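You operate a simulated robot arm through the tools that you are given. There is no shell and no other tool.

Carry out the task below with a simulated robot arm. There is one attempt and no reset: what you move stays moved.

Task
Pack up the test rig: vent, wind the pump out, reset the pop lamp, zero its dials, bench lamp off.
Fine: leave the yellow vent lever open; the dials are the orange and the white one.

Only the result counts: the job must be done as asked and must still hold three seconds after the hand-in. Knocking over, shifting, dropping, spilling or breaking anything else fails it.

Robot
A 6-joint arm with a two-finger gripper, fixed in place. Base frame: the origin is at the foot of the arm, x ahead of it, y to its left, z up; the work surface is at about z = 880. Units: mm, degrees, N and s.
Its first joint turns from -166.0 to 166.0 degrees. Payload 2.45 kg.
Tool frame: the origin (TCP) lies between the finger pads and is the grasp point; the fingertips stand 20 mm ahead of it; z points along the fingers, y is the line along which they close. Largest opening 140 mm; the body of the gripper starts 168 mm behind the TCP.
Orientation is that of the tool frame in the base frame, as a unit quaternion [x, y, z, w]. With the fingers straight down and closing along the base's y, the tool's x points along the base's -x, its y along +y and its z along -z.

Tools
- The arm moves only by the tool send_rows. Its argument "targets" is a list of rows, each a list of 2 entries, a list of its own where there are three numbers: the shift along the tool's x, y, z in mm, then the turn, a rotation vector about the tool's x, y, z in degrees. In form: [[[x, y, z], [wx, wy, wz]], ...]. A call has 1 to 20 rows; each row is the pose to reach, as a shift and turn from the pose commanded when the call began, along the tool's axes at that moment. "jaw" is the closure in counts, from 0 (fully open) to 255 (shut), set as the call begins (left out, the last holds). Each row takes 0.2 s and may step no farther than 50 mm and 8.6 degrees from the row before; otherwise, or with a gripper value out of range, the whole call is refused. Where a pose cannot be reached the arm comes as near as it can. A force on the tool above 40 N (or 10 N above the force at the start of the call, whichever is more), or a blocked arm, ends the call early, and 0.2 s more pass. Each finger travels about 45 mm/s and halts on what it meets, pressing with about 43 N; the grip force reading is that of the motor and also rises with nothing between the fingers. The clock runs only during rows and for 0.2 s after the last one: add rows that repeat a pose to give the fingers time. The reply holds the time, the measured pose of the TCP, the force on the tool along the base axes, the opening and the grip force, in the units named above and with some noise, with the torque about the TCP (base axes, N m) and any sound that the robot's microphone picked up.
- Cameras (640 x 400 px; columns grow to the right, rows downward): "scene" is fixed at [38.7, -649.4, 1696.2]; the picture's right is [0.68, -0.73, 0.00], its down [-0.32, -0.30, -0.90] and it looks along [0.66, 0.62, -0.43] (base axes); focal length 358 px, centre (320, 200). "wrist" rides on the gripper at [78, 11, -209] in the tool frame; the picture's right is [-0.14, 0.99, 0.00], its down [-0.92, -0.13, -0.37] and it looks along [-0.37, -0.05, 0.93] (tool axes); focal length 280 px, centre (320, 200). There is no depth. A picture from a camera that has moved, and an enlarged one, comes with that camera's place and axes in the base frame and with its lens. The place of the scene camera against the robot may be out by one fixed shift of up to 18 mm in any direction.
- snapshot(camera): a new picture of that camera. No time passes.
- close_up(camera, box): a new picture of the part [left, top, right, bottom] of that camera's present view, enlarged. No time passes.
- hand_in(): hands the job in; it is judged then, once.

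Places have to be worked out from the pictures, the camera data and where the tool is seen. Open the gripper and draw the arm clear of the work before you hand the job in, unless the task says otherwise.

The tools are called after "Call:" as a command line: name --argument value ..., lists and objects as JSON in quotes. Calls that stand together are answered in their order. send_rows: Moves the arm, as the interface text tells. Its arguments: {"type":"object","properties":{"targets":{"type":"array","items":{"type":"array"}},"jaw":{"type":"number"}},"required":["targets"]} The other tools are called the same way: snapshot (camera) takes a picture; close_up (camera, box) takes an enlarged picture of a part of a camera's view; hand_in () hands the job in.

At the start:

```text
time_s: 0.0
ee_pos: [587.9, 364.0, 1284.3]
tcp_rot: [0.0, 1.0, -0.001, 0.0]
ft_force: [-0.4, 0.7, -0.1]
moment: [0.01, -0.01, -0.02]
gripper_width: 139.9
grip_force: 0.0
```

scene: 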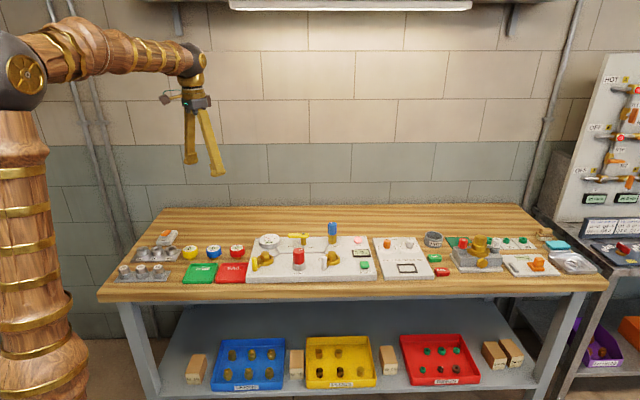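
wrist: 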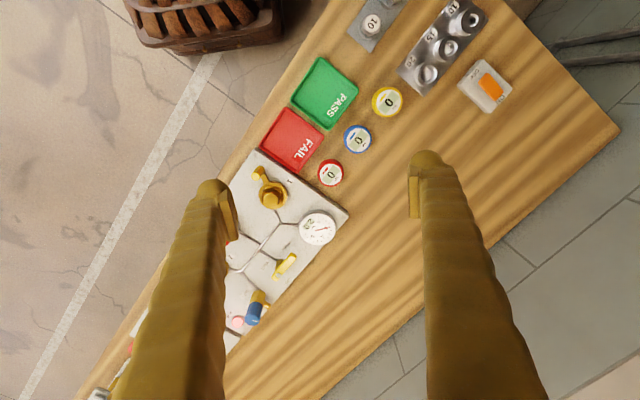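

I start by looking closer at the bench in the scene view.

Call:
close_up --camera "scene" --box '[240, 215, 380, 300]'

Call:
close_up --camera "scene" --box '[360, 215, 500, 300]'

Call:
close_up --camera "scene" --box '[480, 215, 620, 300]'

Call:
close_up --camera "scene" --box '[560, 50, 640, 250]'

Call:
close_up --camera "scene" --box '[110, 215, 250, 300]'

```text
4.57 times, centred on (310, 258) of scene
camera zoom: at [38.7, -649.4, 1696.2], right [0.68, -0.73, 0.0], down [-0.32, -0.3, -0.9], along [0.66, 0.62, -0.43], focal length 1636 px, centre (366, -63)
```

zoom: 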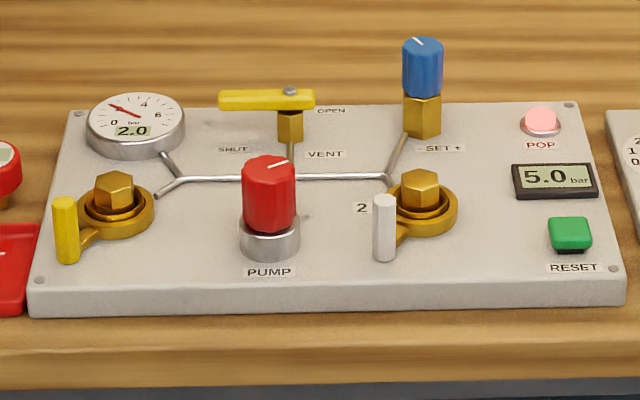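

```text
4.57 times, centred on (430, 258) of scene
camera zoom: at [38.7, -649.4, 1696.2], right [0.68, -0.73, 0.0], down [-0.32, -0.3, -0.9], along [0.66, 0.62, -0.43], focal length 1636 px, centre (-183, -63)
```

zoom: 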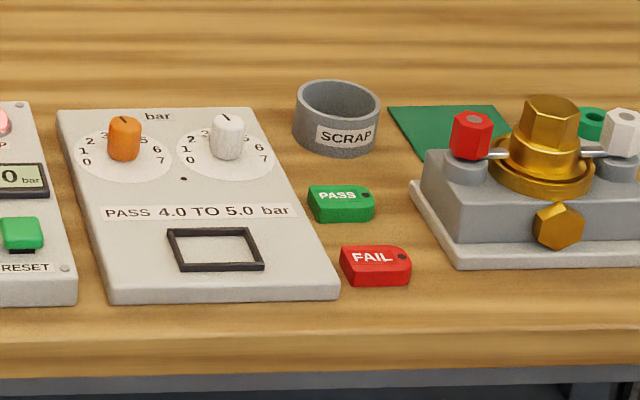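

```text
4.57 times, centred on (550, 258) of scene
camera zoom: at [38.7, -649.4, 1696.2], right [0.68, -0.73, 0.0], down [-0.32, -0.3, -0.9], along [0.66, 0.62, -0.43], focal length 1636 px, centre (-731, -63)
```

zoom: 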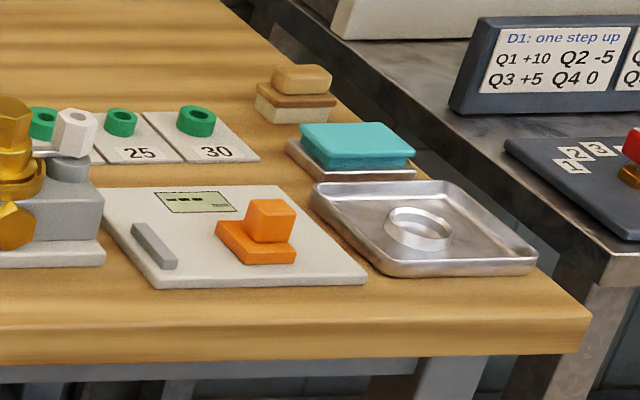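

```text
2.00 times, centred on (600, 150) of scene
camera zoom: at [38.7, -649.4, 1696.2], right [0.68, -0.73, 0.0], down [-0.32, -0.3, -0.9], along [0.66, 0.62, -0.43], focal length 716 px, centre (-240, 300)
```

zoom: 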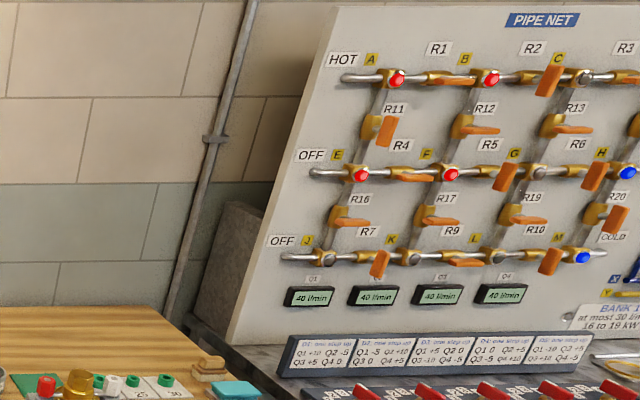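

```text
4.57 times, centred on (180, 258) of scene
camera zoom: at [38.7, -649.4, 1696.2], right [0.68, -0.73, 0.0], down [-0.32, -0.3, -0.9], along [0.66, 0.62, -0.43], focal length 1636 px, centre (960, -63)
```

zoom: 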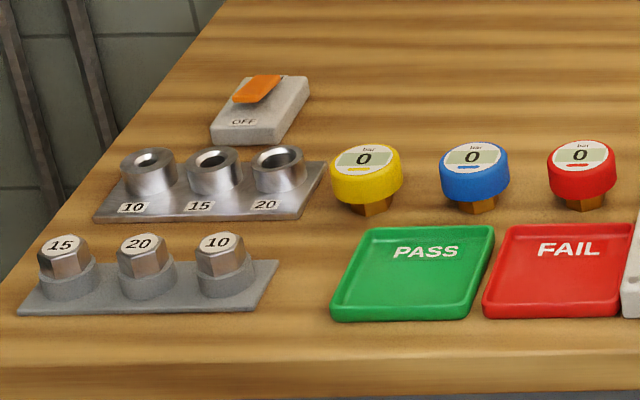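

The rig panel sits right of the current view, and the bench is rotated about 45° to the base axes. I'll move at height to look straight over the panel with the wrist camera.

Call:
send_rows --targets '[[[-16, -38, 5], [0, 0, 0]], [[-32, -76, 10], [0, 0, 0]], [[-48, -114, 15], [0, 0, 0]], [[-64, -152, 20], [0, 0, 0]], [[-80, -190, 25], [0, 0, 0]], [[-96, -228, 30], [0, 0, 0]], [[-112, -264, 34], [0, 0, 0]], [[-112, -264, 34], [0, 0, 0]]]' --jaw 0

Call:
snapshot --camera "wrist"

Call:
snapshot --camera "scene"

```text
time_s: 1.8
ee_pos: [699.3, 99.4, 1248.6]
tcp_rot: [0.0, 1.0, 0.0, 0.0]
ft_force: [0.0, -0.6, -0.5]
moment: [-0.03, 0.0, -0.01]
gripper_width: 140.1
grip_force: 0.1
```

```text
taken
camera wrist: at [620.6, 109.0, 1457.3], right [0.14, 0.99, 0.0], down [0.92, -0.13, 0.37], along [0.37, -0.05, -0.93], focal length 280 px, centre (320, 200)
```

wrist: 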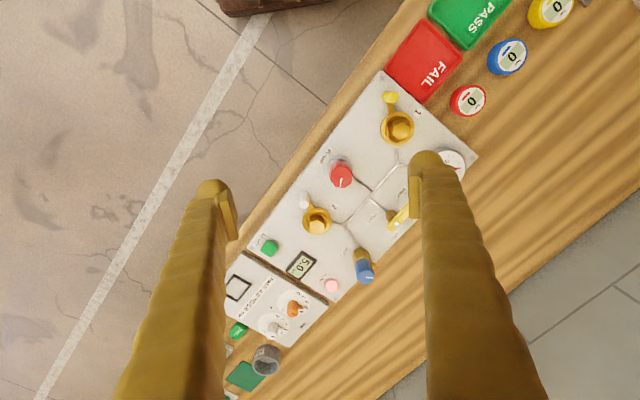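

```text
taken
```

scene: 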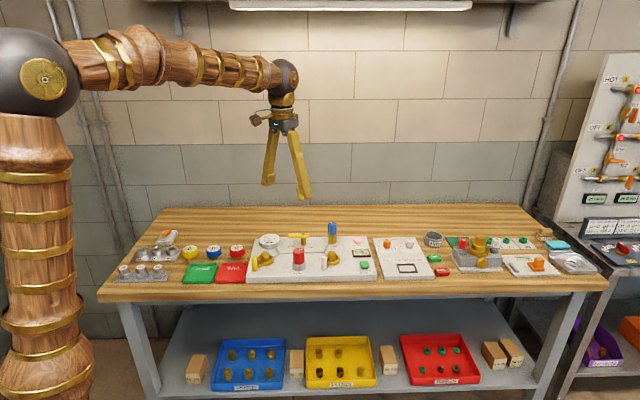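

Positions are roughly known now: pump near (779,127), reset near (937,-52), dials around 1100–1150 mm out. I'll yaw the tool to line up with the panel and go a little lower for a sharper, unobstructed view.

Call:
send_rows --targets '[[[-14, -4, 14], [0, 0, -8.6]], [[-28, -8, 28], [0, 0, -17.2]], [[-42, -12, 42], [0, 0, -25.8]], [[-56, -16, 56], [0, 0, -34.4]], [[-70, -20, 70], [0, 0, -43]], [[-70, -20, 70], [0, 0, -43]]]'

Call:
snapshot --camera "wrist"

```text
time_s: 3.2
ee_pos: [772.2, 80.4, 1179.8]
tcp_rot: [-0.367, 0.93, 0.0, 0.0]
ft_force: [-0.4, -0.7, -0.1]
moment: [0.01, 0.01, 0.0]
gripper_width: 140.2
grip_force: 0.1
```

```text
taken
camera wrist: at [706.9, 33.8, 1388.3], right [-0.58, 0.82, 0.0], down [0.76, 0.54, 0.37], along [0.3, 0.21, -0.93], focal length 280 px, centre (320, 200)
```

wrist: 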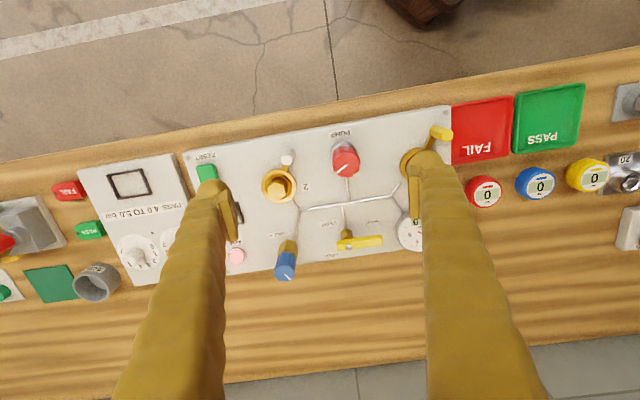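

This view is useful; I'll enlarge the key areas to read positions and labels.

Call:
close_up --camera "wrist" --box '[220, 120, 430, 290]'

Call:
close_up --camera "wrist" --box '[70, 140, 220, 300]'

Call:
close_up --camera "scene" --box '[140, 220, 200, 260]'

Call:
close_up --camera "scene" --box '[280, 230, 320, 260]'

Call:
close_up --camera "scene" --box '[372, 230, 432, 270]'

```text
2.35 times, centred on (325, 205) of wrist
camera zoom: at [706.9, 33.8, 1388.3], right [-0.58, 0.82, 0.0], down [0.76, 0.54, 0.37], along [0.3, 0.21, -0.93], focal length 660 px, centre (308, 188)
```

zoom: 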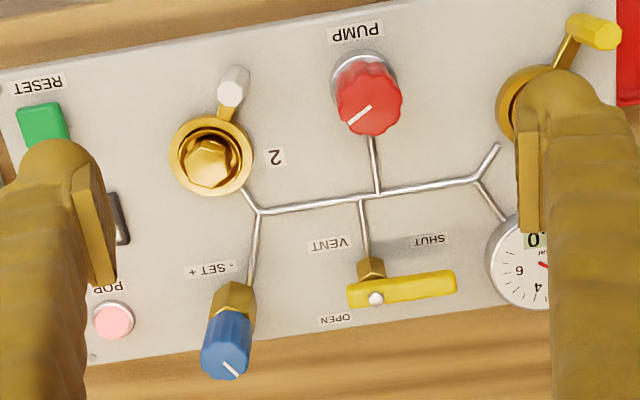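

```text
2.50 times, centred on (145, 220) of wrist
camera zoom: at [706.9, 33.8, 1388.3], right [-0.58, 0.82, 0.0], down [0.76, 0.54, 0.37], along [0.3, 0.21, -0.93], focal length 701 px, centre (758, 150)
```

zoom: 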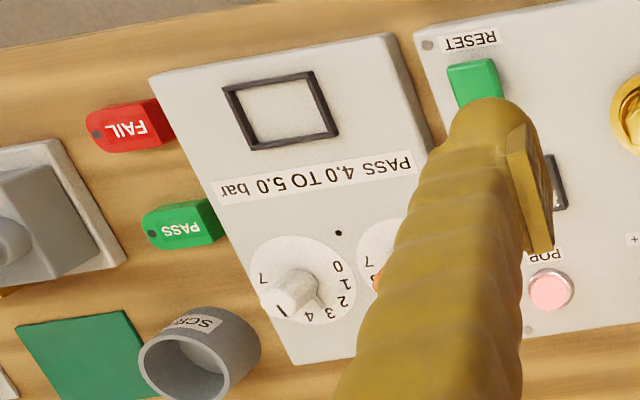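

```text
10.00 times, centred on (170, 240) of scene
camera zoom: at [38.7, -649.4, 1696.2], right [0.68, -0.73, 0.0], down [-0.32, -0.3, -0.9], along [0.66, 0.62, -0.43], focal length 3578 px, centre (1820, -200)
```

zoom: 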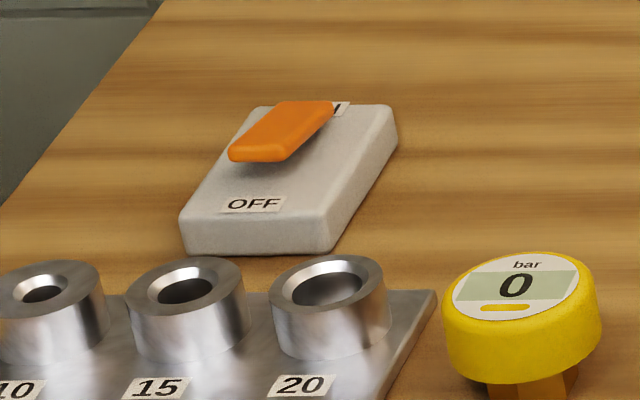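

```text
13.33 times, centred on (300, 245) of scene
camera zoom: at [38.7, -649.4, 1696.2], right [0.68, -0.73, 0.0], down [-0.32, -0.3, -0.9], along [0.66, 0.62, -0.43], focal length 4771 px, centre (587, -400)
```

zoom: 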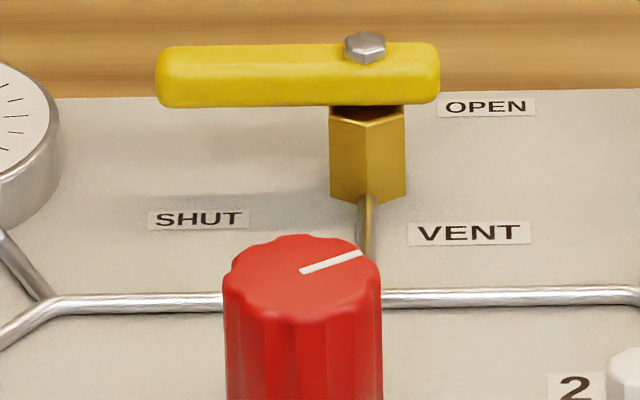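

```text
10.00 times, centred on (402, 250) of scene
camera zoom: at [38.7, -649.4, 1696.2], right [0.68, -0.73, 0.0], down [-0.32, -0.3, -0.9], along [0.66, 0.62, -0.43], focal length 3578 px, centre (-500, -300)
```

zoom: 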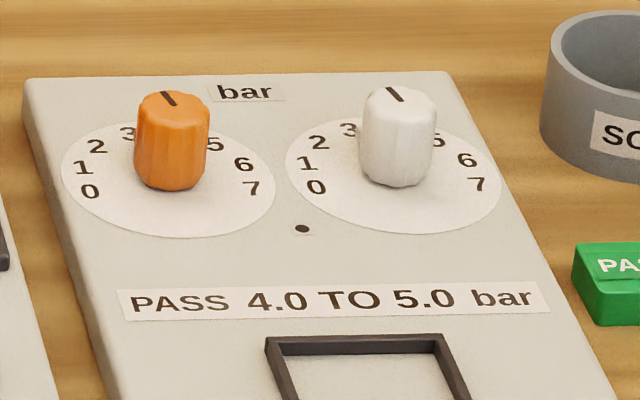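

The vent pivot is at about (898,231) with the handle pointing left (shut), z ≈ 938; open is 90° clockwise, pointing to the wall. I'll shut the jaw and move to just in front of the handle, above it.

Call:
send_rows --targets '[[[-25.5, 11.4, 26.6], [0, 0, -1.9]], [[-51, 22.8, 53.3], [0, 0, -1.9]], [[-76.6, 34.2, 80], [0, 0, -1.9]], [[-102.1, 45.5, 106.6], [0, 0, -1.9]], [[-127.7, 56.9, 133], [0, 0, -1.9]], [[-153.2, 68.3, 159.8], [0, 0, -1.9]], [[-153.2, 68.3, 159.8], [0, 0, -1.9]], [[-153.2, 68.3, 159.8], [0, 0, -1.9]], [[-153.2, 68.3, 159.8], [0, 0, -1.9]]]' --jaw 255

Call:
snapshot --camera "wrist"

Call:
close_up --camera "scene" --box '[240, 180, 380, 300]'

```text
time_s: 5.2
ee_pos: [834.2, 234.8, 1018.4]
tcp_rot: [-0.382, 0.924, 0.001, 0.0]
ft_force: [-0.6, -0.1, -0.9]
moment: [-0.06, 0.01, -0.02]
gripper_width: 0.0
grip_force: 29.4
```

```text
taken
camera wrist: at [770.9, 186.8, 1227.7], right [-0.6, 0.8, 0.0], down [0.74, 0.56, 0.37], along [0.29, 0.22, -0.93], focal length 280 px, centre (320, 200)
```

wrist: 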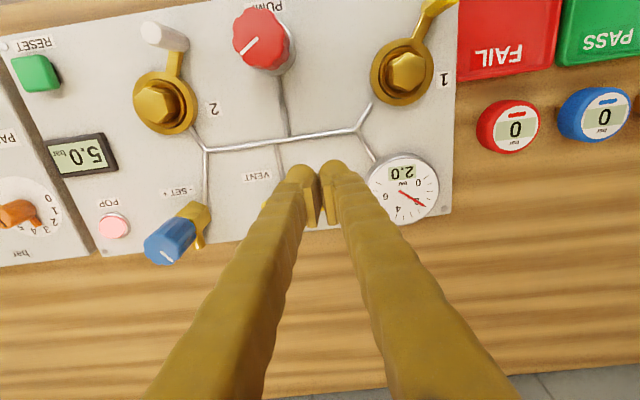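

```text
3.33 times, centred on (310, 240) of scene
camera zoom: at [38.7, -649.4, 1696.2], right [0.68, -0.73, 0.0], down [-0.32, -0.3, -0.9], along [0.66, 0.62, -0.43], focal length 1193 px, centre (353, 67)
```

zoom: 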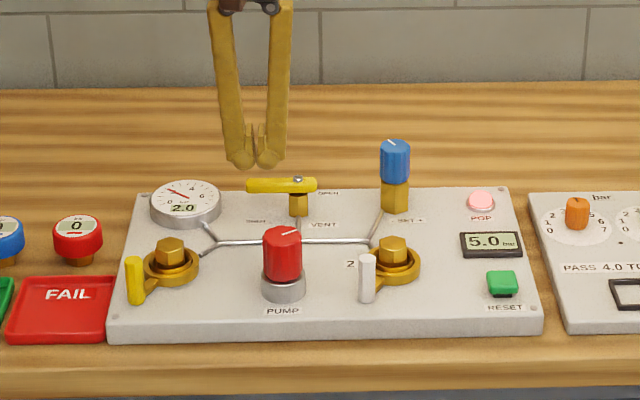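

The handle is hidden behind the fingers in the wrist view, but the scene view agrees with the estimate. I'll descend in front of the handle.

Call:
send_rows --targets '[[[0, 0, 36], [0, 0, 0]], [[0, 0, 70], [0, 0, 0]], [[0, 0, 70], [0, 0, 0]]]'

Call:
close_up --camera "scene" --box '[250, 190, 350, 270]'

Call:
close_up --camera "wrist" --box '[200, 120, 440, 280]'

```text
time_s: 6.0
ee_pos: [834.8, 233.0, 948.5]
tcp_rot: [-0.382, 0.924, 0.001, 0.0]
ft_force: [0.0, -1.2, -0.3]
moment: [0.01, -0.01, -0.01]
gripper_width: 0.0
grip_force: 29.3
```

```text
5.00 times, centred on (300, 230) of scene
camera zoom: at [38.7, -649.4, 1696.2], right [0.68, -0.73, 0.0], down [-0.32, -0.3, -0.9], along [0.66, 0.62, -0.43], focal length 1789 px, centre (420, 50)
```

zoom: 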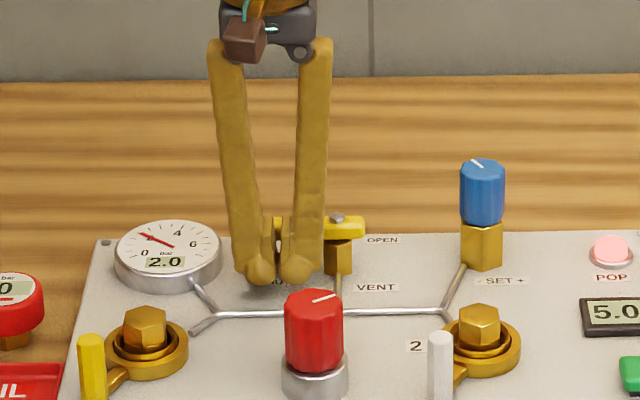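

```text
2.50 times, centred on (320, 200) of wrist
camera zoom: at [771.1, 185.9, 1157.0], right [-0.6, 0.8, 0.0], down [0.74, 0.56, 0.37], along [0.29, 0.22, -0.93], focal length 701 px, centre (320, 200)
```

zoom: 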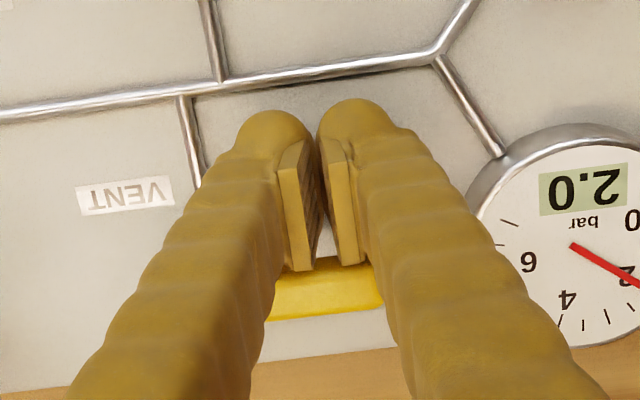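

The fingers are about 17 mm in front of the yellow handle, nothing else at that height. I'll push it in an arc towards the wall.

Call:
send_rows --targets '[[[-9, 3, 0], [0, 0, 0]], [[-17.3, 6, 0], [0, 0, 0]], [[-24, 10, 0], [0, 0, 0]], [[-29.3, 12.5, 0], [0, 0, 0]], [[-35.3, 12, 0], [0, 0, 0]], [[-41.3, 11.5, 0], [0, 0, 0]], [[-46.3, 9, 0], [0, 0, 0]], [[-51.3, 6, 0], [0, 0, 0]], [[-56.3, 2, 0], [0, 0, 0]], [[-61.3, -2, 0], [0, 0, 0]]]'

Call:
close_up --camera "scene" --box '[250, 190, 350, 270]'

Call:
close_up --camera "wrist" --box '[200, 120, 440, 280]'

```text
time_s: 8.2
ee_pos: [880.2, 275.9, 950.2]
tcp_rot: [-0.382, 0.924, 0.001, 0.001]
ft_force: [-0.2, 0.8, 0.0]
moment: [0.02, 0.01, 0.01]
gripper_width: 0.1
grip_force: 29.5
```

```text
5.00 times, centred on (300, 230) of scene
camera zoom: at [38.7, -649.4, 1696.2], right [0.68, -0.73, 0.0], down [-0.32, -0.3, -0.9], along [0.66, 0.62, -0.43], focal length 1789 px, centre (420, 50)
```

zoom: 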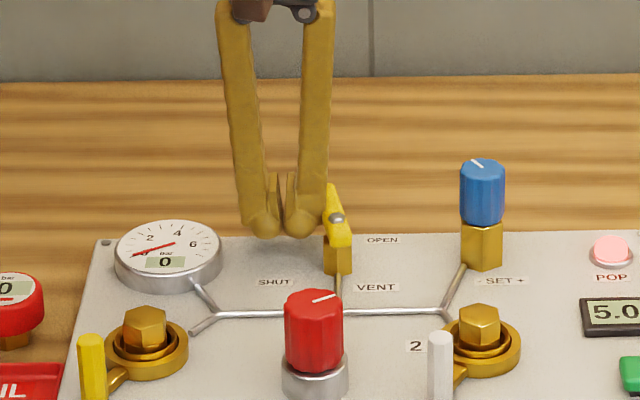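

```text
2.50 times, centred on (320, 200) of wrist
camera zoom: at [816.5, 228.9, 1159.7], right [-0.6, 0.8, 0.0], down [0.74, 0.56, 0.37], along [0.29, 0.22, -0.93], focal length 701 px, centre (320, 200)
```

zoom: 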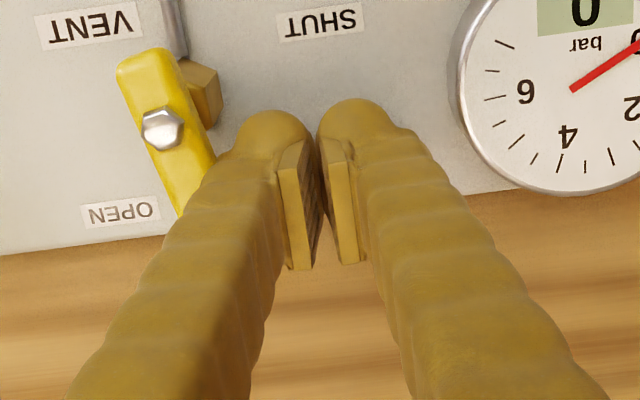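

The gauge now reads 0; the handle looks about 5–7° short of fully open. I'll nudge it a little further.

Call:
send_rows --targets '[[[-8, -1, 0], [0, 0, 0]], [[-12, -3, 0], [0, 0, 0]], [[-12, -5, 0], [0, 0, 0]], [[-12, -7, 0], [0, 0, 0]], [[-12, -7, 0], [0, 0, 0]]]'

Call:
close_up --camera "wrist" --box '[200, 120, 440, 280]'

```text
time_s: 9.4
ee_pos: [893.2, 280.7, 949.9]
tcp_rot: [-0.382, 0.924, 0.0, -0.001]
ft_force: [-0.7, -0.5, -0.3]
moment: [0.01, 0.01, -0.01]
gripper_width: 0.0
grip_force: 29.0
```

```text
2.50 times, centred on (320, 200) of wrist
camera zoom: at [829.9, 232.9, 1158.7], right [-0.6, 0.8, 0.0], down [0.74, 0.56, 0.37], along [0.29, 0.22, -0.93], focal length 701 px, centre (320, 200)
```

zoom: 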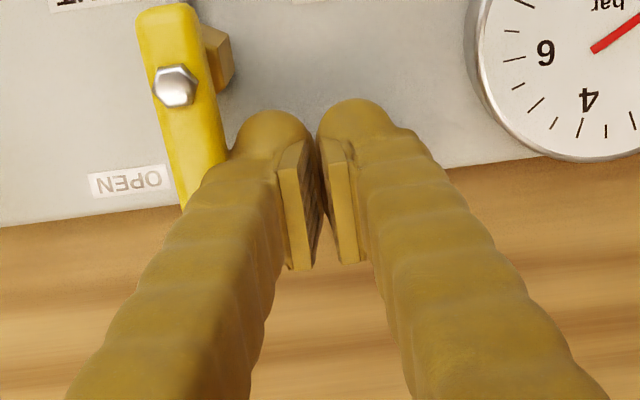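

The vent handle now points at the wall beside OPEN, with the gauge at 0. I'll back off, rise, open the jaw part-way and move above the red pump knob.

Call:
send_rows --targets '[[[0, 8, 0], [0, 0, 0]], [[0, 8, -45], [0, 0, 0]], [[0, 8, -90], [0, 0, 0]], [[45, 0, -100], [0, 0, 0]], [[90, -10, -100], [0, 0, 0]], [[138, -20, -100], [0, 0, 0]], [[180, -24, -100], [0, 0, 0]], [[194, -24, -100], [0, 0, 0]], [[194, -24, -100], [0, 0, 0]]]'

Call:
send_rows --targets '[[[0, 0, 0], [0, 0, 0]], [[0, 0, 0], [0, 0, 0]], [[0, 0, 0], [0, 0, 0]], [[0, 0, 0], [0, 0, 0]], [[0, 0, 0], [0, 0, 0]]]' --jaw 100

Call:
snapshot --camera "wrist"

Call:
close_up --camera "scene" --box '[240, 190, 380, 300]'

```text
time_s: 11.4
ee_pos: [773.3, 126.5, 1049.7]
tcp_rot: [-0.382, 0.924, 0.001, 0.0]
ft_force: [0.1, 0.4, 1.1]
moment: [-0.02, 0.03, 0.01]
gripper_width: 0.0
grip_force: 29.0
```

```text
time_s: 12.6
ee_pos: [771.9, 127.2, 1050.3]
tcp_rot: [-0.382, 0.924, 0.0, 0.0]
ft_force: [-0.2, -0.2, 0.5]
moment: [0.02, -0.03, -0.02]
gripper_width: 85.0
grip_force: 0.0
```

```text
taken
camera wrist: at [710.1, 78.9, 1259.1], right [-0.6, 0.8, 0.0], down [0.74, 0.56, 0.37], along [0.29, 0.22, -0.93], focal length 280 px, centre (320, 200)
```

wrist: 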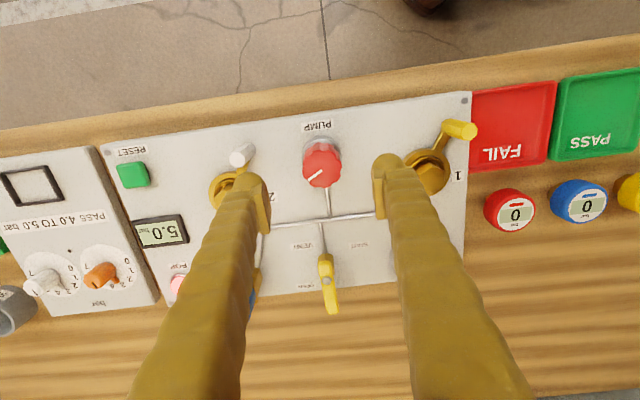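

```text
3.64 times, centred on (310, 245) of scene
camera zoom: at [38.7, -649.4, 1696.2], right [0.68, -0.73, 0.0], down [-0.32, -0.3, -0.9], along [0.66, 0.62, -0.43], focal length 1301 px, centre (356, 36)
```

zoom: 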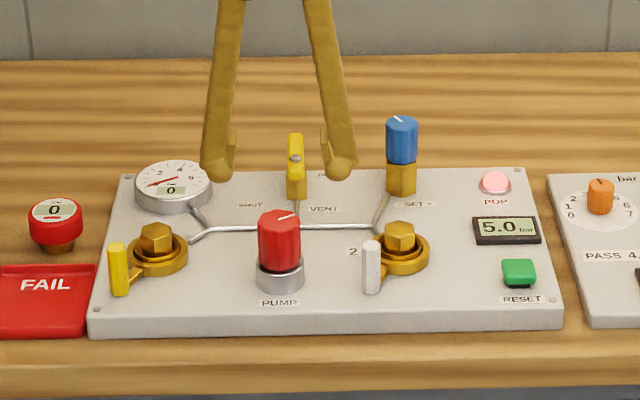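

The pump knob centre works out to (771.7,126.6), top near z = 970, so the tool is right above it. I'll descend around it and close.

Call:
send_rows --targets '[[[0, 0, 45], [0, 0, 0]], [[0, 0, 80], [0, 0, 0]], [[0, 0, 94], [0, 0, 0]], [[0, 0, 94], [0, 0, 0]]]'

Call:
send_rows --targets '[[[0, 0, 0], [0, 0, 0]], [[0, 0, 0], [0, 0, 0]], [[0, 0, 0], [0, 0, 0]], [[0, 0, 0], [0, 0, 0]], [[0, 0, 0], [0, 0, 0]]]' --jaw 255

Call:
close_up --camera "scene" --box '[240, 190, 380, 300]'

Call:
close_up --camera "wrist" --box '[200, 120, 440, 280]'

```text
time_s: 13.6
ee_pos: [773.2, 126.1, 955.9]
tcp_rot: [-0.383, 0.924, 0.0, 0.001]
ft_force: [0.4, -0.6, -0.2]
moment: [-0.02, -0.02, 0.0]
gripper_width: 84.9
grip_force: 0.1
```

```text
time_s: 14.8
ee_pos: [772.0, 128.4, 957.6]
tcp_rot: [-0.382, 0.924, 0.002, -0.001]
ft_force: [-4.5, 3.8, 2.7]
moment: [-0.26, -0.07, -0.02]
gripper_width: 40.5
grip_force: 45.0
stopped in row 5: the force on the tool passed its limit at 42 N (the readings are from after the stop); the commanded pose is now the measured one
```

```text
3.64 times, centred on (310, 245) of scene
camera zoom: at [38.7, -649.4, 1696.2], right [0.68, -0.73, 0.0], down [-0.32, -0.3, -0.9], along [0.66, 0.62, -0.43], focal length 1301 px, centre (356, 36)
```

zoom: 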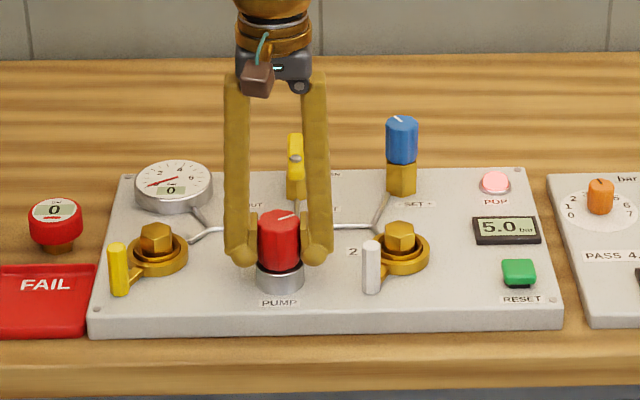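

```text
2.50 times, centred on (320, 200) of wrist
camera zoom: at [708.9, 80.1, 1165.8], right [-0.6, 0.8, 0.0], down [0.74, 0.56, 0.37], along [0.29, 0.22, -0.93], focal length 701 px, centre (320, 200)
```

zoom: 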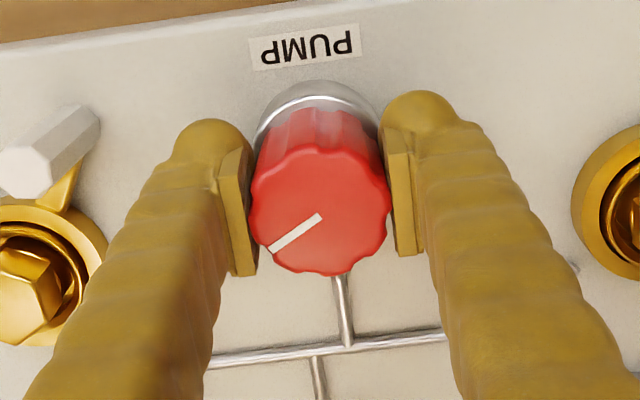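

The knob is gripped (40.5 mm). I'll turn it anticlockwise (winding out) a first 34° and watch forces.

Call:
send_rows --targets '[[[0, 0, 0], [0, 0, -8.5]], [[0, 0, 0], [0, 0, -17]], [[0, 0, 0], [0, 0, -25.5]], [[0, 0, 0], [0, 0, -34]]]'

Call:
close_up --camera "wrist" --box '[200, 120, 440, 280]'

Call:
close_up --camera "scene" --box '[240, 190, 380, 300]'

```text
time_s: 15.8
ee_pos: [772.0, 128.9, 956.5]
tcp_rot: [-0.637, 0.771, 0.001, 0.001]
ft_force: [-19.3, 5.4, 25.1]
moment: [-0.06, 0.05, 0.02]
gripper_width: 40.6
grip_force: 45.2
```

```text
2.50 times, centred on (320, 200) of wrist
camera zoom: at [745.5, 53.3, 1165.6], right [-0.95, 0.32, 0.0], down [0.3, 0.88, 0.37], along [0.12, 0.35, -0.93], focal length 701 px, centre (320, 200)
```

zoom: 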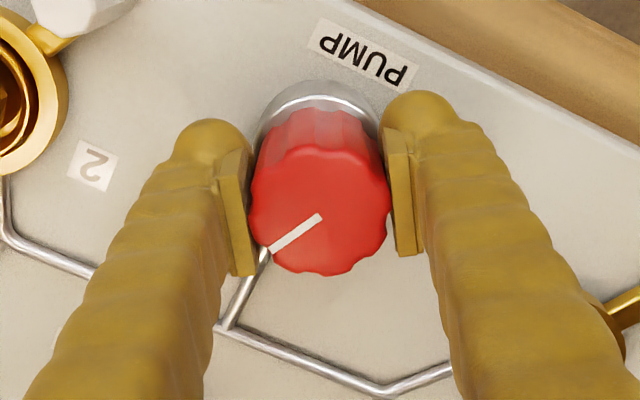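

```text
3.64 times, centred on (310, 245) of scene
camera zoom: at [38.7, -649.4, 1696.2], right [0.68, -0.73, 0.0], down [-0.32, -0.3, -0.9], along [0.66, 0.62, -0.43], focal length 1301 px, centre (356, 36)
```

zoom: 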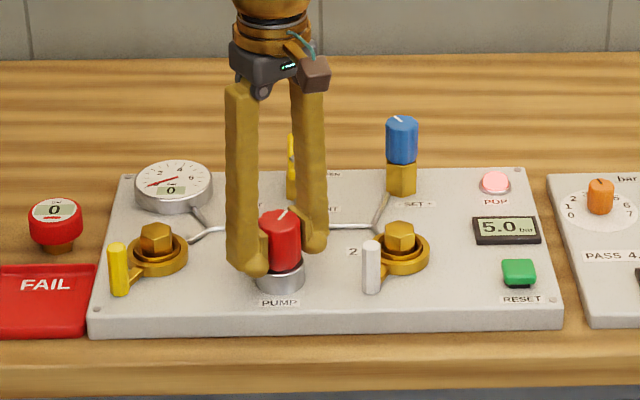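

The knob turns with the grip and pushes up on the tool, as if the screw is rising (winding out). I'll continue, easing the tool up and slightly toward the force to relieve load.

Call:
send_rows --targets '[[[0, 1, -1], [0, 0, 0]], [[0, 1, -1.3], [0, 0, -8.5]], [[0, 1, -1.6], [0, 0, -17]], [[0, 1, -1.9], [0, 0, -25.5]], [[0, 1, -2.2], [0, 0, -34]]]'

Call:
close_up --camera "wrist" --box '[200, 120, 440, 280]'

Call:
close_up --camera "scene" --box '[240, 190, 380, 300]'

```text
time_s: 17.0
ee_pos: [770.9, 127.9, 958.0]
tcp_rot: [0.834, -0.552, -0.002, 0.0]
ft_force: [1.3, -0.1, -21.2]
moment: [0.1, -0.1, -0.96]
gripper_width: 41.0
grip_force: 45.2
```

```text
2.50 times, centred on (320, 200) of wrist
camera zoom: at [791.5, 50.8, 1167.2], right [-0.97, -0.26, 0.0], down [-0.24, 0.9, 0.37], along [-0.1, 0.36, -0.93], focal length 701 px, centre (320, 200)
```

zoom: 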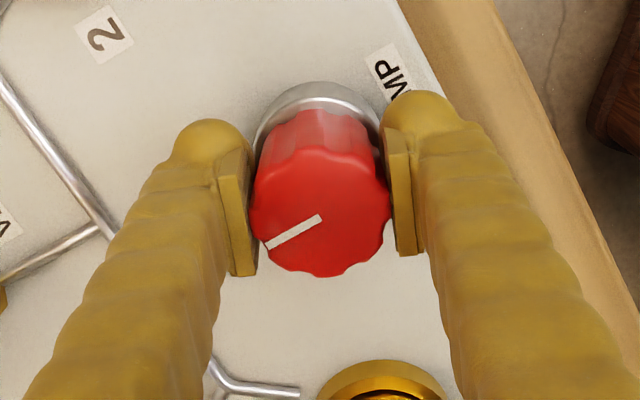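

```text
3.64 times, centred on (310, 245) of scene
camera zoom: at [38.7, -649.4, 1696.2], right [0.68, -0.73, 0.0], down [-0.32, -0.3, -0.9], along [0.66, 0.62, -0.43], focal length 1301 px, centre (356, 36)
```

zoom: 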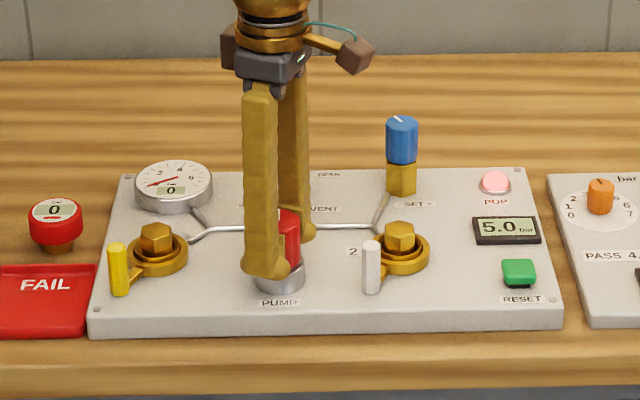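

A −0.96 N·m reaction has appeared, which looks like an end stop about 60–65° round; the upward ease just made tension. I'll drop back the 2 mm and press a few degrees more to confirm that it's a stop.

Call:
send_rows --targets '[[[0, 0, 2], [0, 0, 0]], [[0, 0, 2], [0, 0, -4]], [[0, 0, 2], [0, 0, -8]]]'

Call:
close_up --camera "wrist" --box '[200, 120, 440, 280]'

```text
time_s: 17.8
ee_pos: [770.4, 127.4, 956.7]
tcp_rot: [0.87, -0.492, -0.001, -0.002]
ft_force: [-17.7, -2.3, 17.4]
moment: [0.0, 0.04, -0.61]
gripper_width: 41.0
grip_force: 44.2
```

```text
2.50 times, centred on (320, 200) of wrist
camera zoom: at [801.4, 54.6, 1165.7], right [-0.92, -0.39, 0.0], down [-0.36, 0.85, 0.37], along [-0.15, 0.34, -0.93], focal length 701 px, centre (320, 200)
```

zoom: 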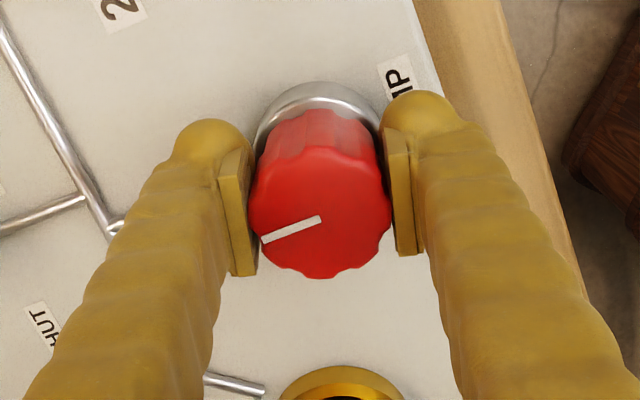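

The knob slips in the fingers against a firm stop with its mark at the 12 o'clock position (64° from the start), so the pump is wound out. I'll open the jaw and rise straight up.

Call:
send_rows --targets '[[[0, 0, 0], [0, 0, 2]], [[0, 0, 0], [0, 0, 2]], [[0, 0, 0], [0, 0, 2]], [[0, 0, 0], [0, 0, 2]], [[0, 0, -40], [0, 0, 2]], [[0, 0, -85], [0, 0, 2]], [[0, 0, -100], [0, 0, 2]]]' --jaw 90

Call:
snapshot --camera "wrist"

Call:
close_up --camera "scene" --box '[240, 190, 380, 300]'

```text
time_s: 19.4
ee_pos: [769.1, 127.0, 1054.7]
tcp_rot: [0.861, -0.508, -0.001, 0.0]
ft_force: [-0.7, 0.2, -0.5]
moment: [-0.03, -0.02, -0.01]
gripper_width: 90.6
grip_force: 0.0
```

```text
taken
camera wrist: at [799.1, 53.8, 1264.0], right [-0.93, -0.36, 0.0], down [-0.33, 0.87, 0.37], along [-0.13, 0.35, -0.93], focal length 280 px, centre (320, 200)
```

wrist: 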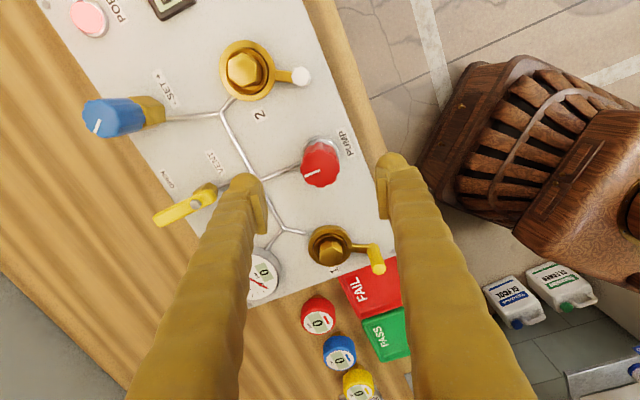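

```text
3.64 times, centred on (310, 245) of scene
camera zoom: at [38.7, -649.4, 1696.2], right [0.68, -0.73, 0.0], down [-0.32, -0.3, -0.9], along [0.66, 0.62, -0.43], focal length 1301 px, centre (356, 36)
```

zoom: 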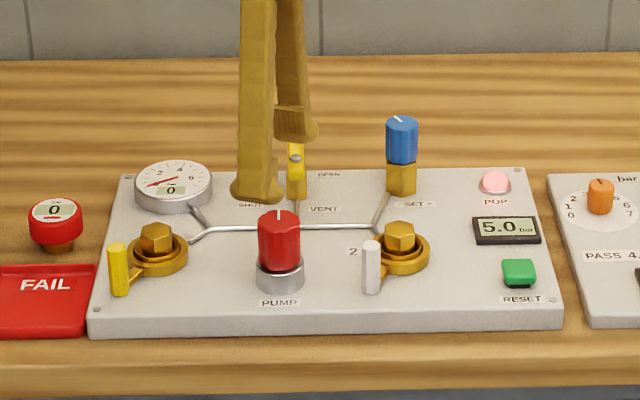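

The pump mark sits at 12 o'clock. Next is the green RESET button at about (934,-50): I'll shut the jaw, turn back to the panel-aligned yaw and move above it.

Call:
send_rows --targets '[[[26.1, -6.6, 5], [0, 0, 8.2]], [[52.2, -13.1, 10], [0, 0, 16.4]], [[78.2, -19.7, 15], [0, 0, 24.6]], [[104.3, -26.2, 20], [0, 0, 32.8]], [[130.4, -32.8, 25], [0, 0, 41]], [[156.5, -39.3, 30], [0, 0, 49.2]], [[182.5, -45.9, 35], [0, 0, 57.4]], [[208.6, -52.4, 40], [0, 0, 65.6]], [[234.7, -59, 45], [0, 0, 73.9]], [[234.7, -59, 45], [0, 0, 73.9]]]' --jaw 255

Call:
snapshot --camera "wrist"

Call:
close_up --camera "scene" --box '[310, 190, 430, 300]'

```text
time_s: 21.6
ee_pos: [936.1, -48.1, 1008.5]
tcp_rot: [-0.382, 0.924, 0.002, -0.001]
ft_force: [-0.7, 0.4, -0.5]
moment: [0.02, 0.01, 0.02]
gripper_width: 0.0
grip_force: 29.4
```

```text
taken
camera wrist: at [873.9, -96.3, 1217.8], right [-0.6, 0.8, 0.0], down [0.74, 0.56, 0.37], along [0.29, 0.22, -0.93], focal length 280 px, centre (320, 200)
```

wrist: 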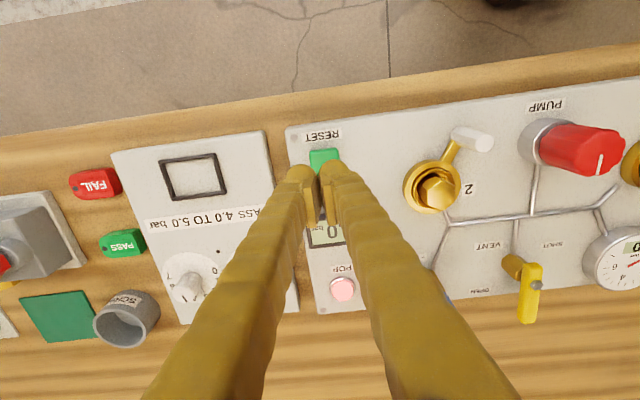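

```text
3.64 times, centred on (370, 245) of scene
camera zoom: at [38.7, -649.4, 1696.2], right [0.68, -0.73, 0.0], down [-0.32, -0.3, -0.9], along [0.66, 0.62, -0.43], focal length 1301 px, centre (138, 36)
```

zoom: 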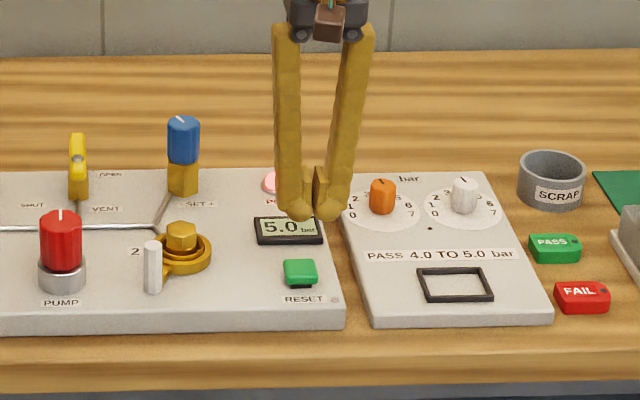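

The fingers are nearly over the button; it sits about 5 mm toward −u. I'll correct and press down in small steps until the force rises.

Call:
send_rows --targets '[[[0, 5.5, 30], [0, 0, 0]], [[0, 5.5, 55], [0, 0, 0]], [[0, 5.5, 61], [0, 0, 0]], [[0, 5.5, 64], [0, 0, 0]], [[0, 5.5, 67], [0, 0, 0]], [[0, 5.5, 70], [0, 0, 0]], [[0, 5.5, 72], [0, 0, 0]]]'

Call:
close_up --camera "scene" --box '[310, 190, 430, 300]'

Call:
snapshot --camera "wrist"

```text
time_s: 23.2
ee_pos: [933.0, -46.2, 940.2]
tcp_rot: [-0.382, 0.924, 0.001, 0.001]
ft_force: [-10.7, -4.8, 27.2]
moment: [-0.12, 0.16, 0.0]
gripper_width: 6.0
grip_force: 30.1
heard: click
```

```text
3.64 times, centred on (370, 245) of scene
camera zoom: at [38.7, -649.4, 1696.2], right [0.68, -0.73, 0.0], down [-0.32, -0.3, -0.9], along [0.66, 0.62, -0.43], focal length 1301 px, centre (138, 36)
```

zoom: 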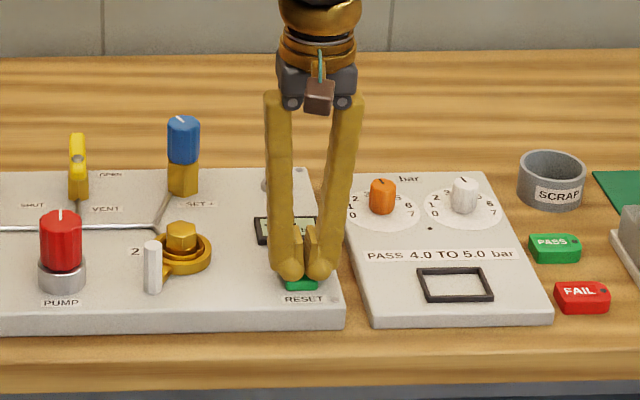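

```text
taken
camera wrist: at [870.2, -93.7, 1149.7], right [-0.6, 0.8, 0.0], down [0.74, 0.56, 0.37], along [0.29, 0.22, -0.93], focal length 280 px, centre (320, 200)
```

wrist: 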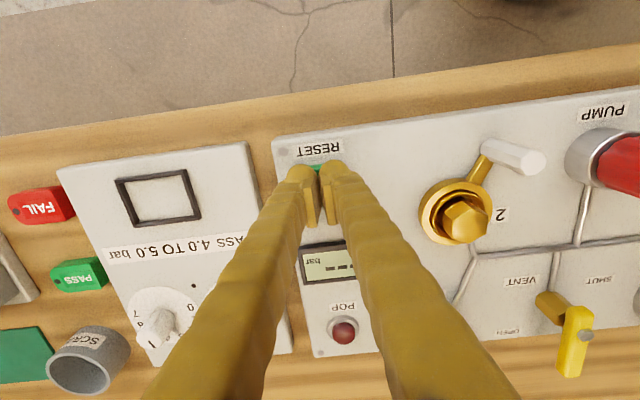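

A click was heard, the POP lamp is dark and the display shows dashes, so the reset is done. I'll rise, open the jaw and yaw back to face the dials for an accurate look.

Call:
send_rows --targets '[[[0, 0, -30], [0, 0, 0]], [[0, 0, -60], [0, 0, 0]], [[0, 5, -90], [0, 0, 8.5]], [[0, 10, -120], [0, 0, 17]], [[0, 10, -120], [0, 0, 25.5]], [[0, 10, -120], [0, 0, 34]], [[0, 10, -120], [0, 0, 42]], [[0, 10, -120], [0, 0, 45]]]'

Call:
send_rows --targets '[[[0, 0, 0], [0, 0, 0]], [[0, 0, 0], [0, 0, 0]], [[0, 0, 0], [0, 0, 0]], [[0, 0, 0], [0, 0, 0]], [[0, 0, 0], [0, 0, 0]], [[0, 0, 0], [0, 0, 0]], [[0, 0, 0], [0, 0, 0]], [[0, 0, 0], [0, 0, 0]]]' --jaw 0

Call:
snapshot --camera "wrist"

Call:
close_up --camera "wrist" --box '[240, 220, 400, 320]'

Call:
snapshot --camera "scene"

```text
time_s: 25.0
ee_pos: [925.6, -39.1, 1058.4]
tcp_rot: [0.001, 1.0, 0.001, -0.001]
ft_force: [0.3, 0.0, -0.3]
moment: [0.03, 0.02, 0.05]
gripper_width: 0.0
grip_force: 29.5
```

```text
time_s: 26.8
ee_pos: [925.1, -36.6, 1058.3]
tcp_rot: [0.0, 1.0, 0.001, -0.001]
ft_force: [-0.1, -0.6, -0.5]
moment: [0.04, -0.02, -0.01]
gripper_width: 139.8
grip_force: 0.0
```

```text
taken
camera wrist: at [847.3, -27.1, 1268.2], right [0.14, 0.99, 0.0], down [0.92, -0.13, 0.37], along [0.36, -0.05, -0.93], focal length 280 px, centre (320, 200)
```

wrist: 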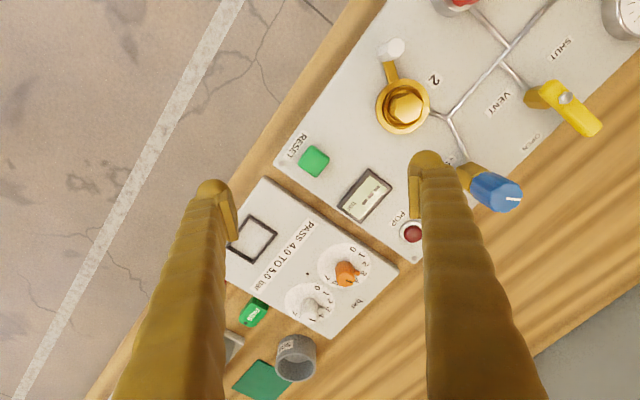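

```text
4.00 times, centred on (320, 270) of wrist
camera zoom: at [847.3, -27.1, 1268.2], right [0.14, 0.99, 0.0], down [0.92, -0.13, 0.37], along [0.36, -0.05, -0.93], focal length 1122 px, centre (320, -80)
```

zoom: 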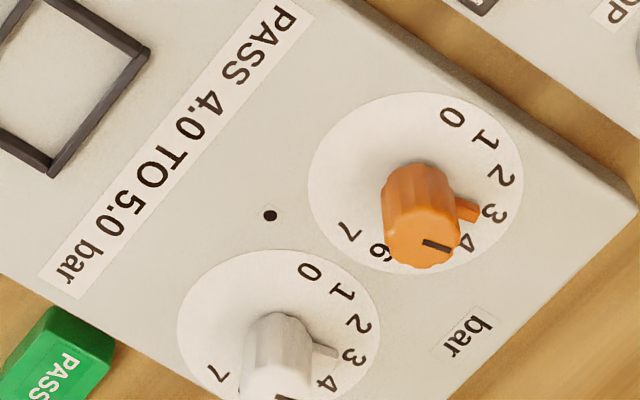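

```text
taken
```

scene: 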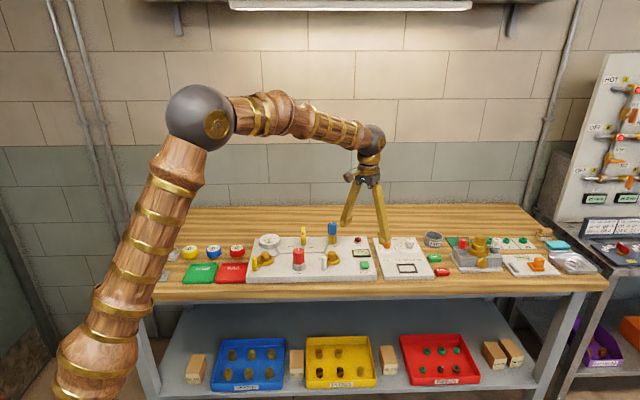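

The dials have small pointer tabs at their base, both near 3.2; zero is anticlockwise. I'll enlarge further to locate both dial centres.

Call:
close_up --camera "wrist" --box '[270, 230, 390, 340]'

Call:
close_up --camera "scene" --box '[370, 230, 440, 280]'

```text
3.64 times, centred on (330, 285) of wrist
camera zoom: at [847.3, -27.1, 1268.2], right [0.14, 0.99, 0.0], down [0.92, -0.13, 0.37], along [0.36, -0.05, -0.93], focal length 1020 px, centre (284, -109)
```

zoom: 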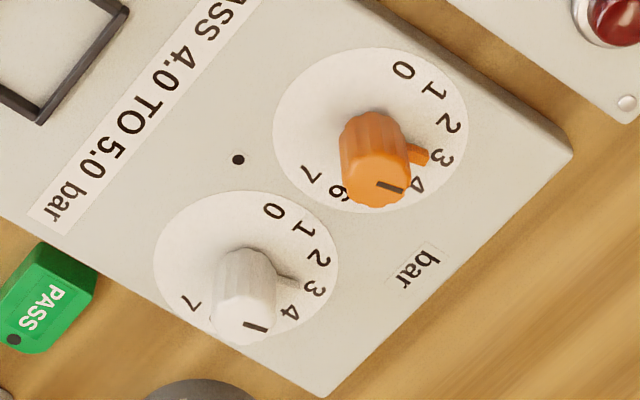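

```text
8.00 times, centred on (405, 255) of scene
camera zoom: at [38.7, -649.4, 1696.2], right [0.68, -0.73, 0.0], down [-0.32, -0.3, -0.9], along [0.66, 0.62, -0.43], focal length 2862 px, centre (-360, -240)
```

zoom: 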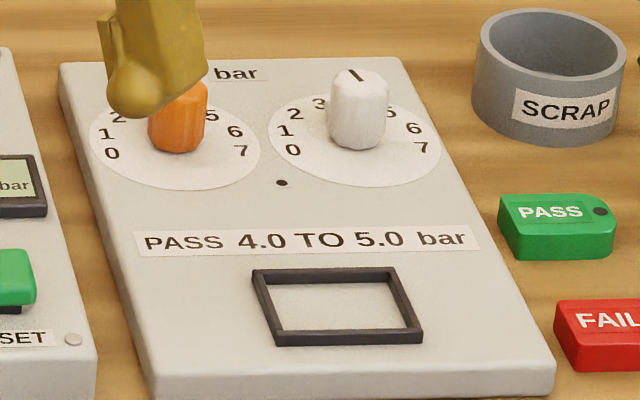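

Orange dial centre ≈ (1110,-26), white ≈ (1177,-91), knob tops ≈ z 938. That's beyond straight-down reach, so I'll tilt the tool outward 30° and try a hover above the orange knob.

Call:
send_rows --targets '[[[-37, 2.4, 5], [0, -6, 0]], [[-74, 4.8, 10], [0, -12, 0]], [[-111, 7.2, 20], [0, -18, 0]], [[-148, 9.6, 34], [0, -24, 0]], [[-185, 12, 44], [0, -30, 0]], [[-185, 12, 44], [0, -30, 0]], [[-185, 12, 44], [0, -30, 0]]]' --jaw 160

Call:
snapshot --camera "wrist"

Call:
snapshot --camera "scene"

```text
time_s: 28.4
ee_pos: [1111.2, -27.2, 1018.1]
tcp_rot: [-0.001, 0.966, 0.001, 0.258]
ft_force: [0.2, -0.8, -0.9]
moment: [0.0, -0.01, 0.01]
gripper_width: 52.0
grip_force: 0.1
```

```text
taken
camera wrist: at [939.5, -16.7, 1159.1], right [0.12, 0.99, 0.07], down [0.61, -0.13, 0.78], along [0.78, -0.05, -0.62], focal length 280 px, centre (320, 200)
```

wrist: 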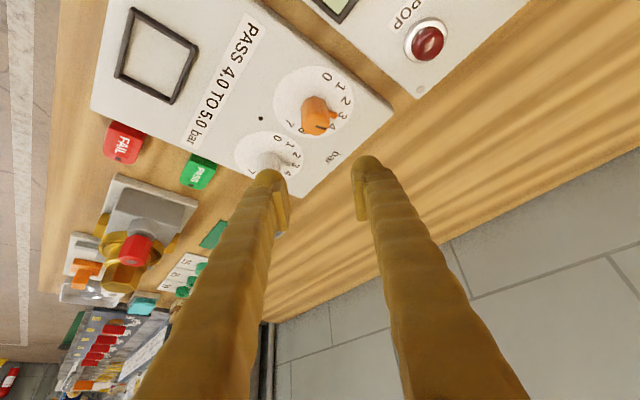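

```text
taken
```

scene: 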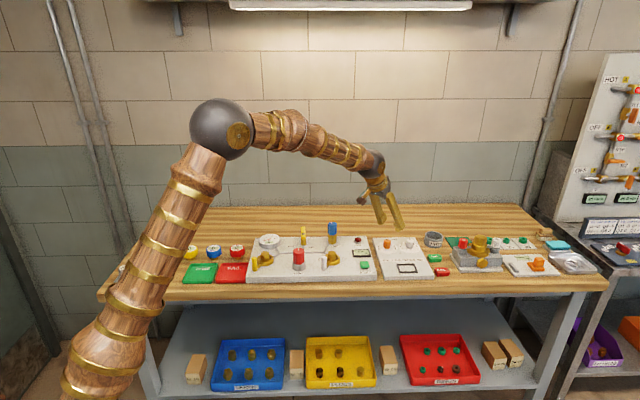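

Reach is fine with the tilt. I'll zoom in to refine the orange knob's place from this new viewpoint.

Call:
close_up --camera "wrist" --box '[230, 50, 370, 200]'

Call:
close_up --camera "scene" --box '[350, 170, 450, 280]'

```text
2.67 times, centred on (300, 125) of wrist
camera zoom: at [939.5, -16.7, 1159.1], right [0.12, 0.99, 0.07], down [0.61, -0.13, 0.78], along [0.78, -0.05, -0.62], focal length 748 px, centre (373, 400)
```

zoom: 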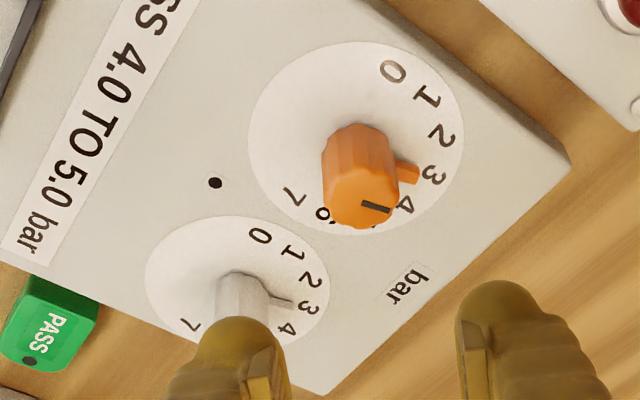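

```text
3.64 times, centred on (400, 225) of scene
camera zoom: at [38.7, -649.4, 1696.2], right [0.68, -0.73, 0.0], down [-0.32, -0.3, -0.9], along [0.66, 0.62, -0.43], focal length 1301 px, centre (29, 109)
```

zoom: 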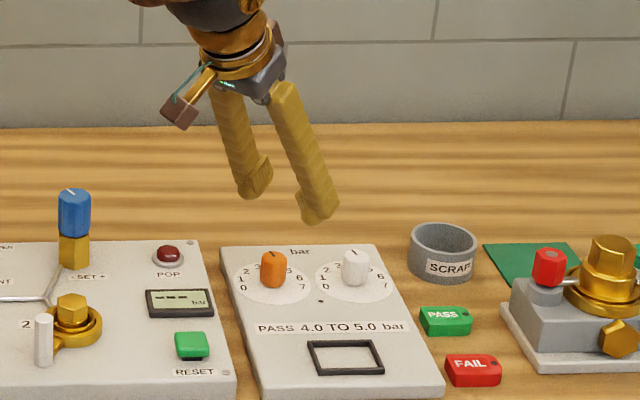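

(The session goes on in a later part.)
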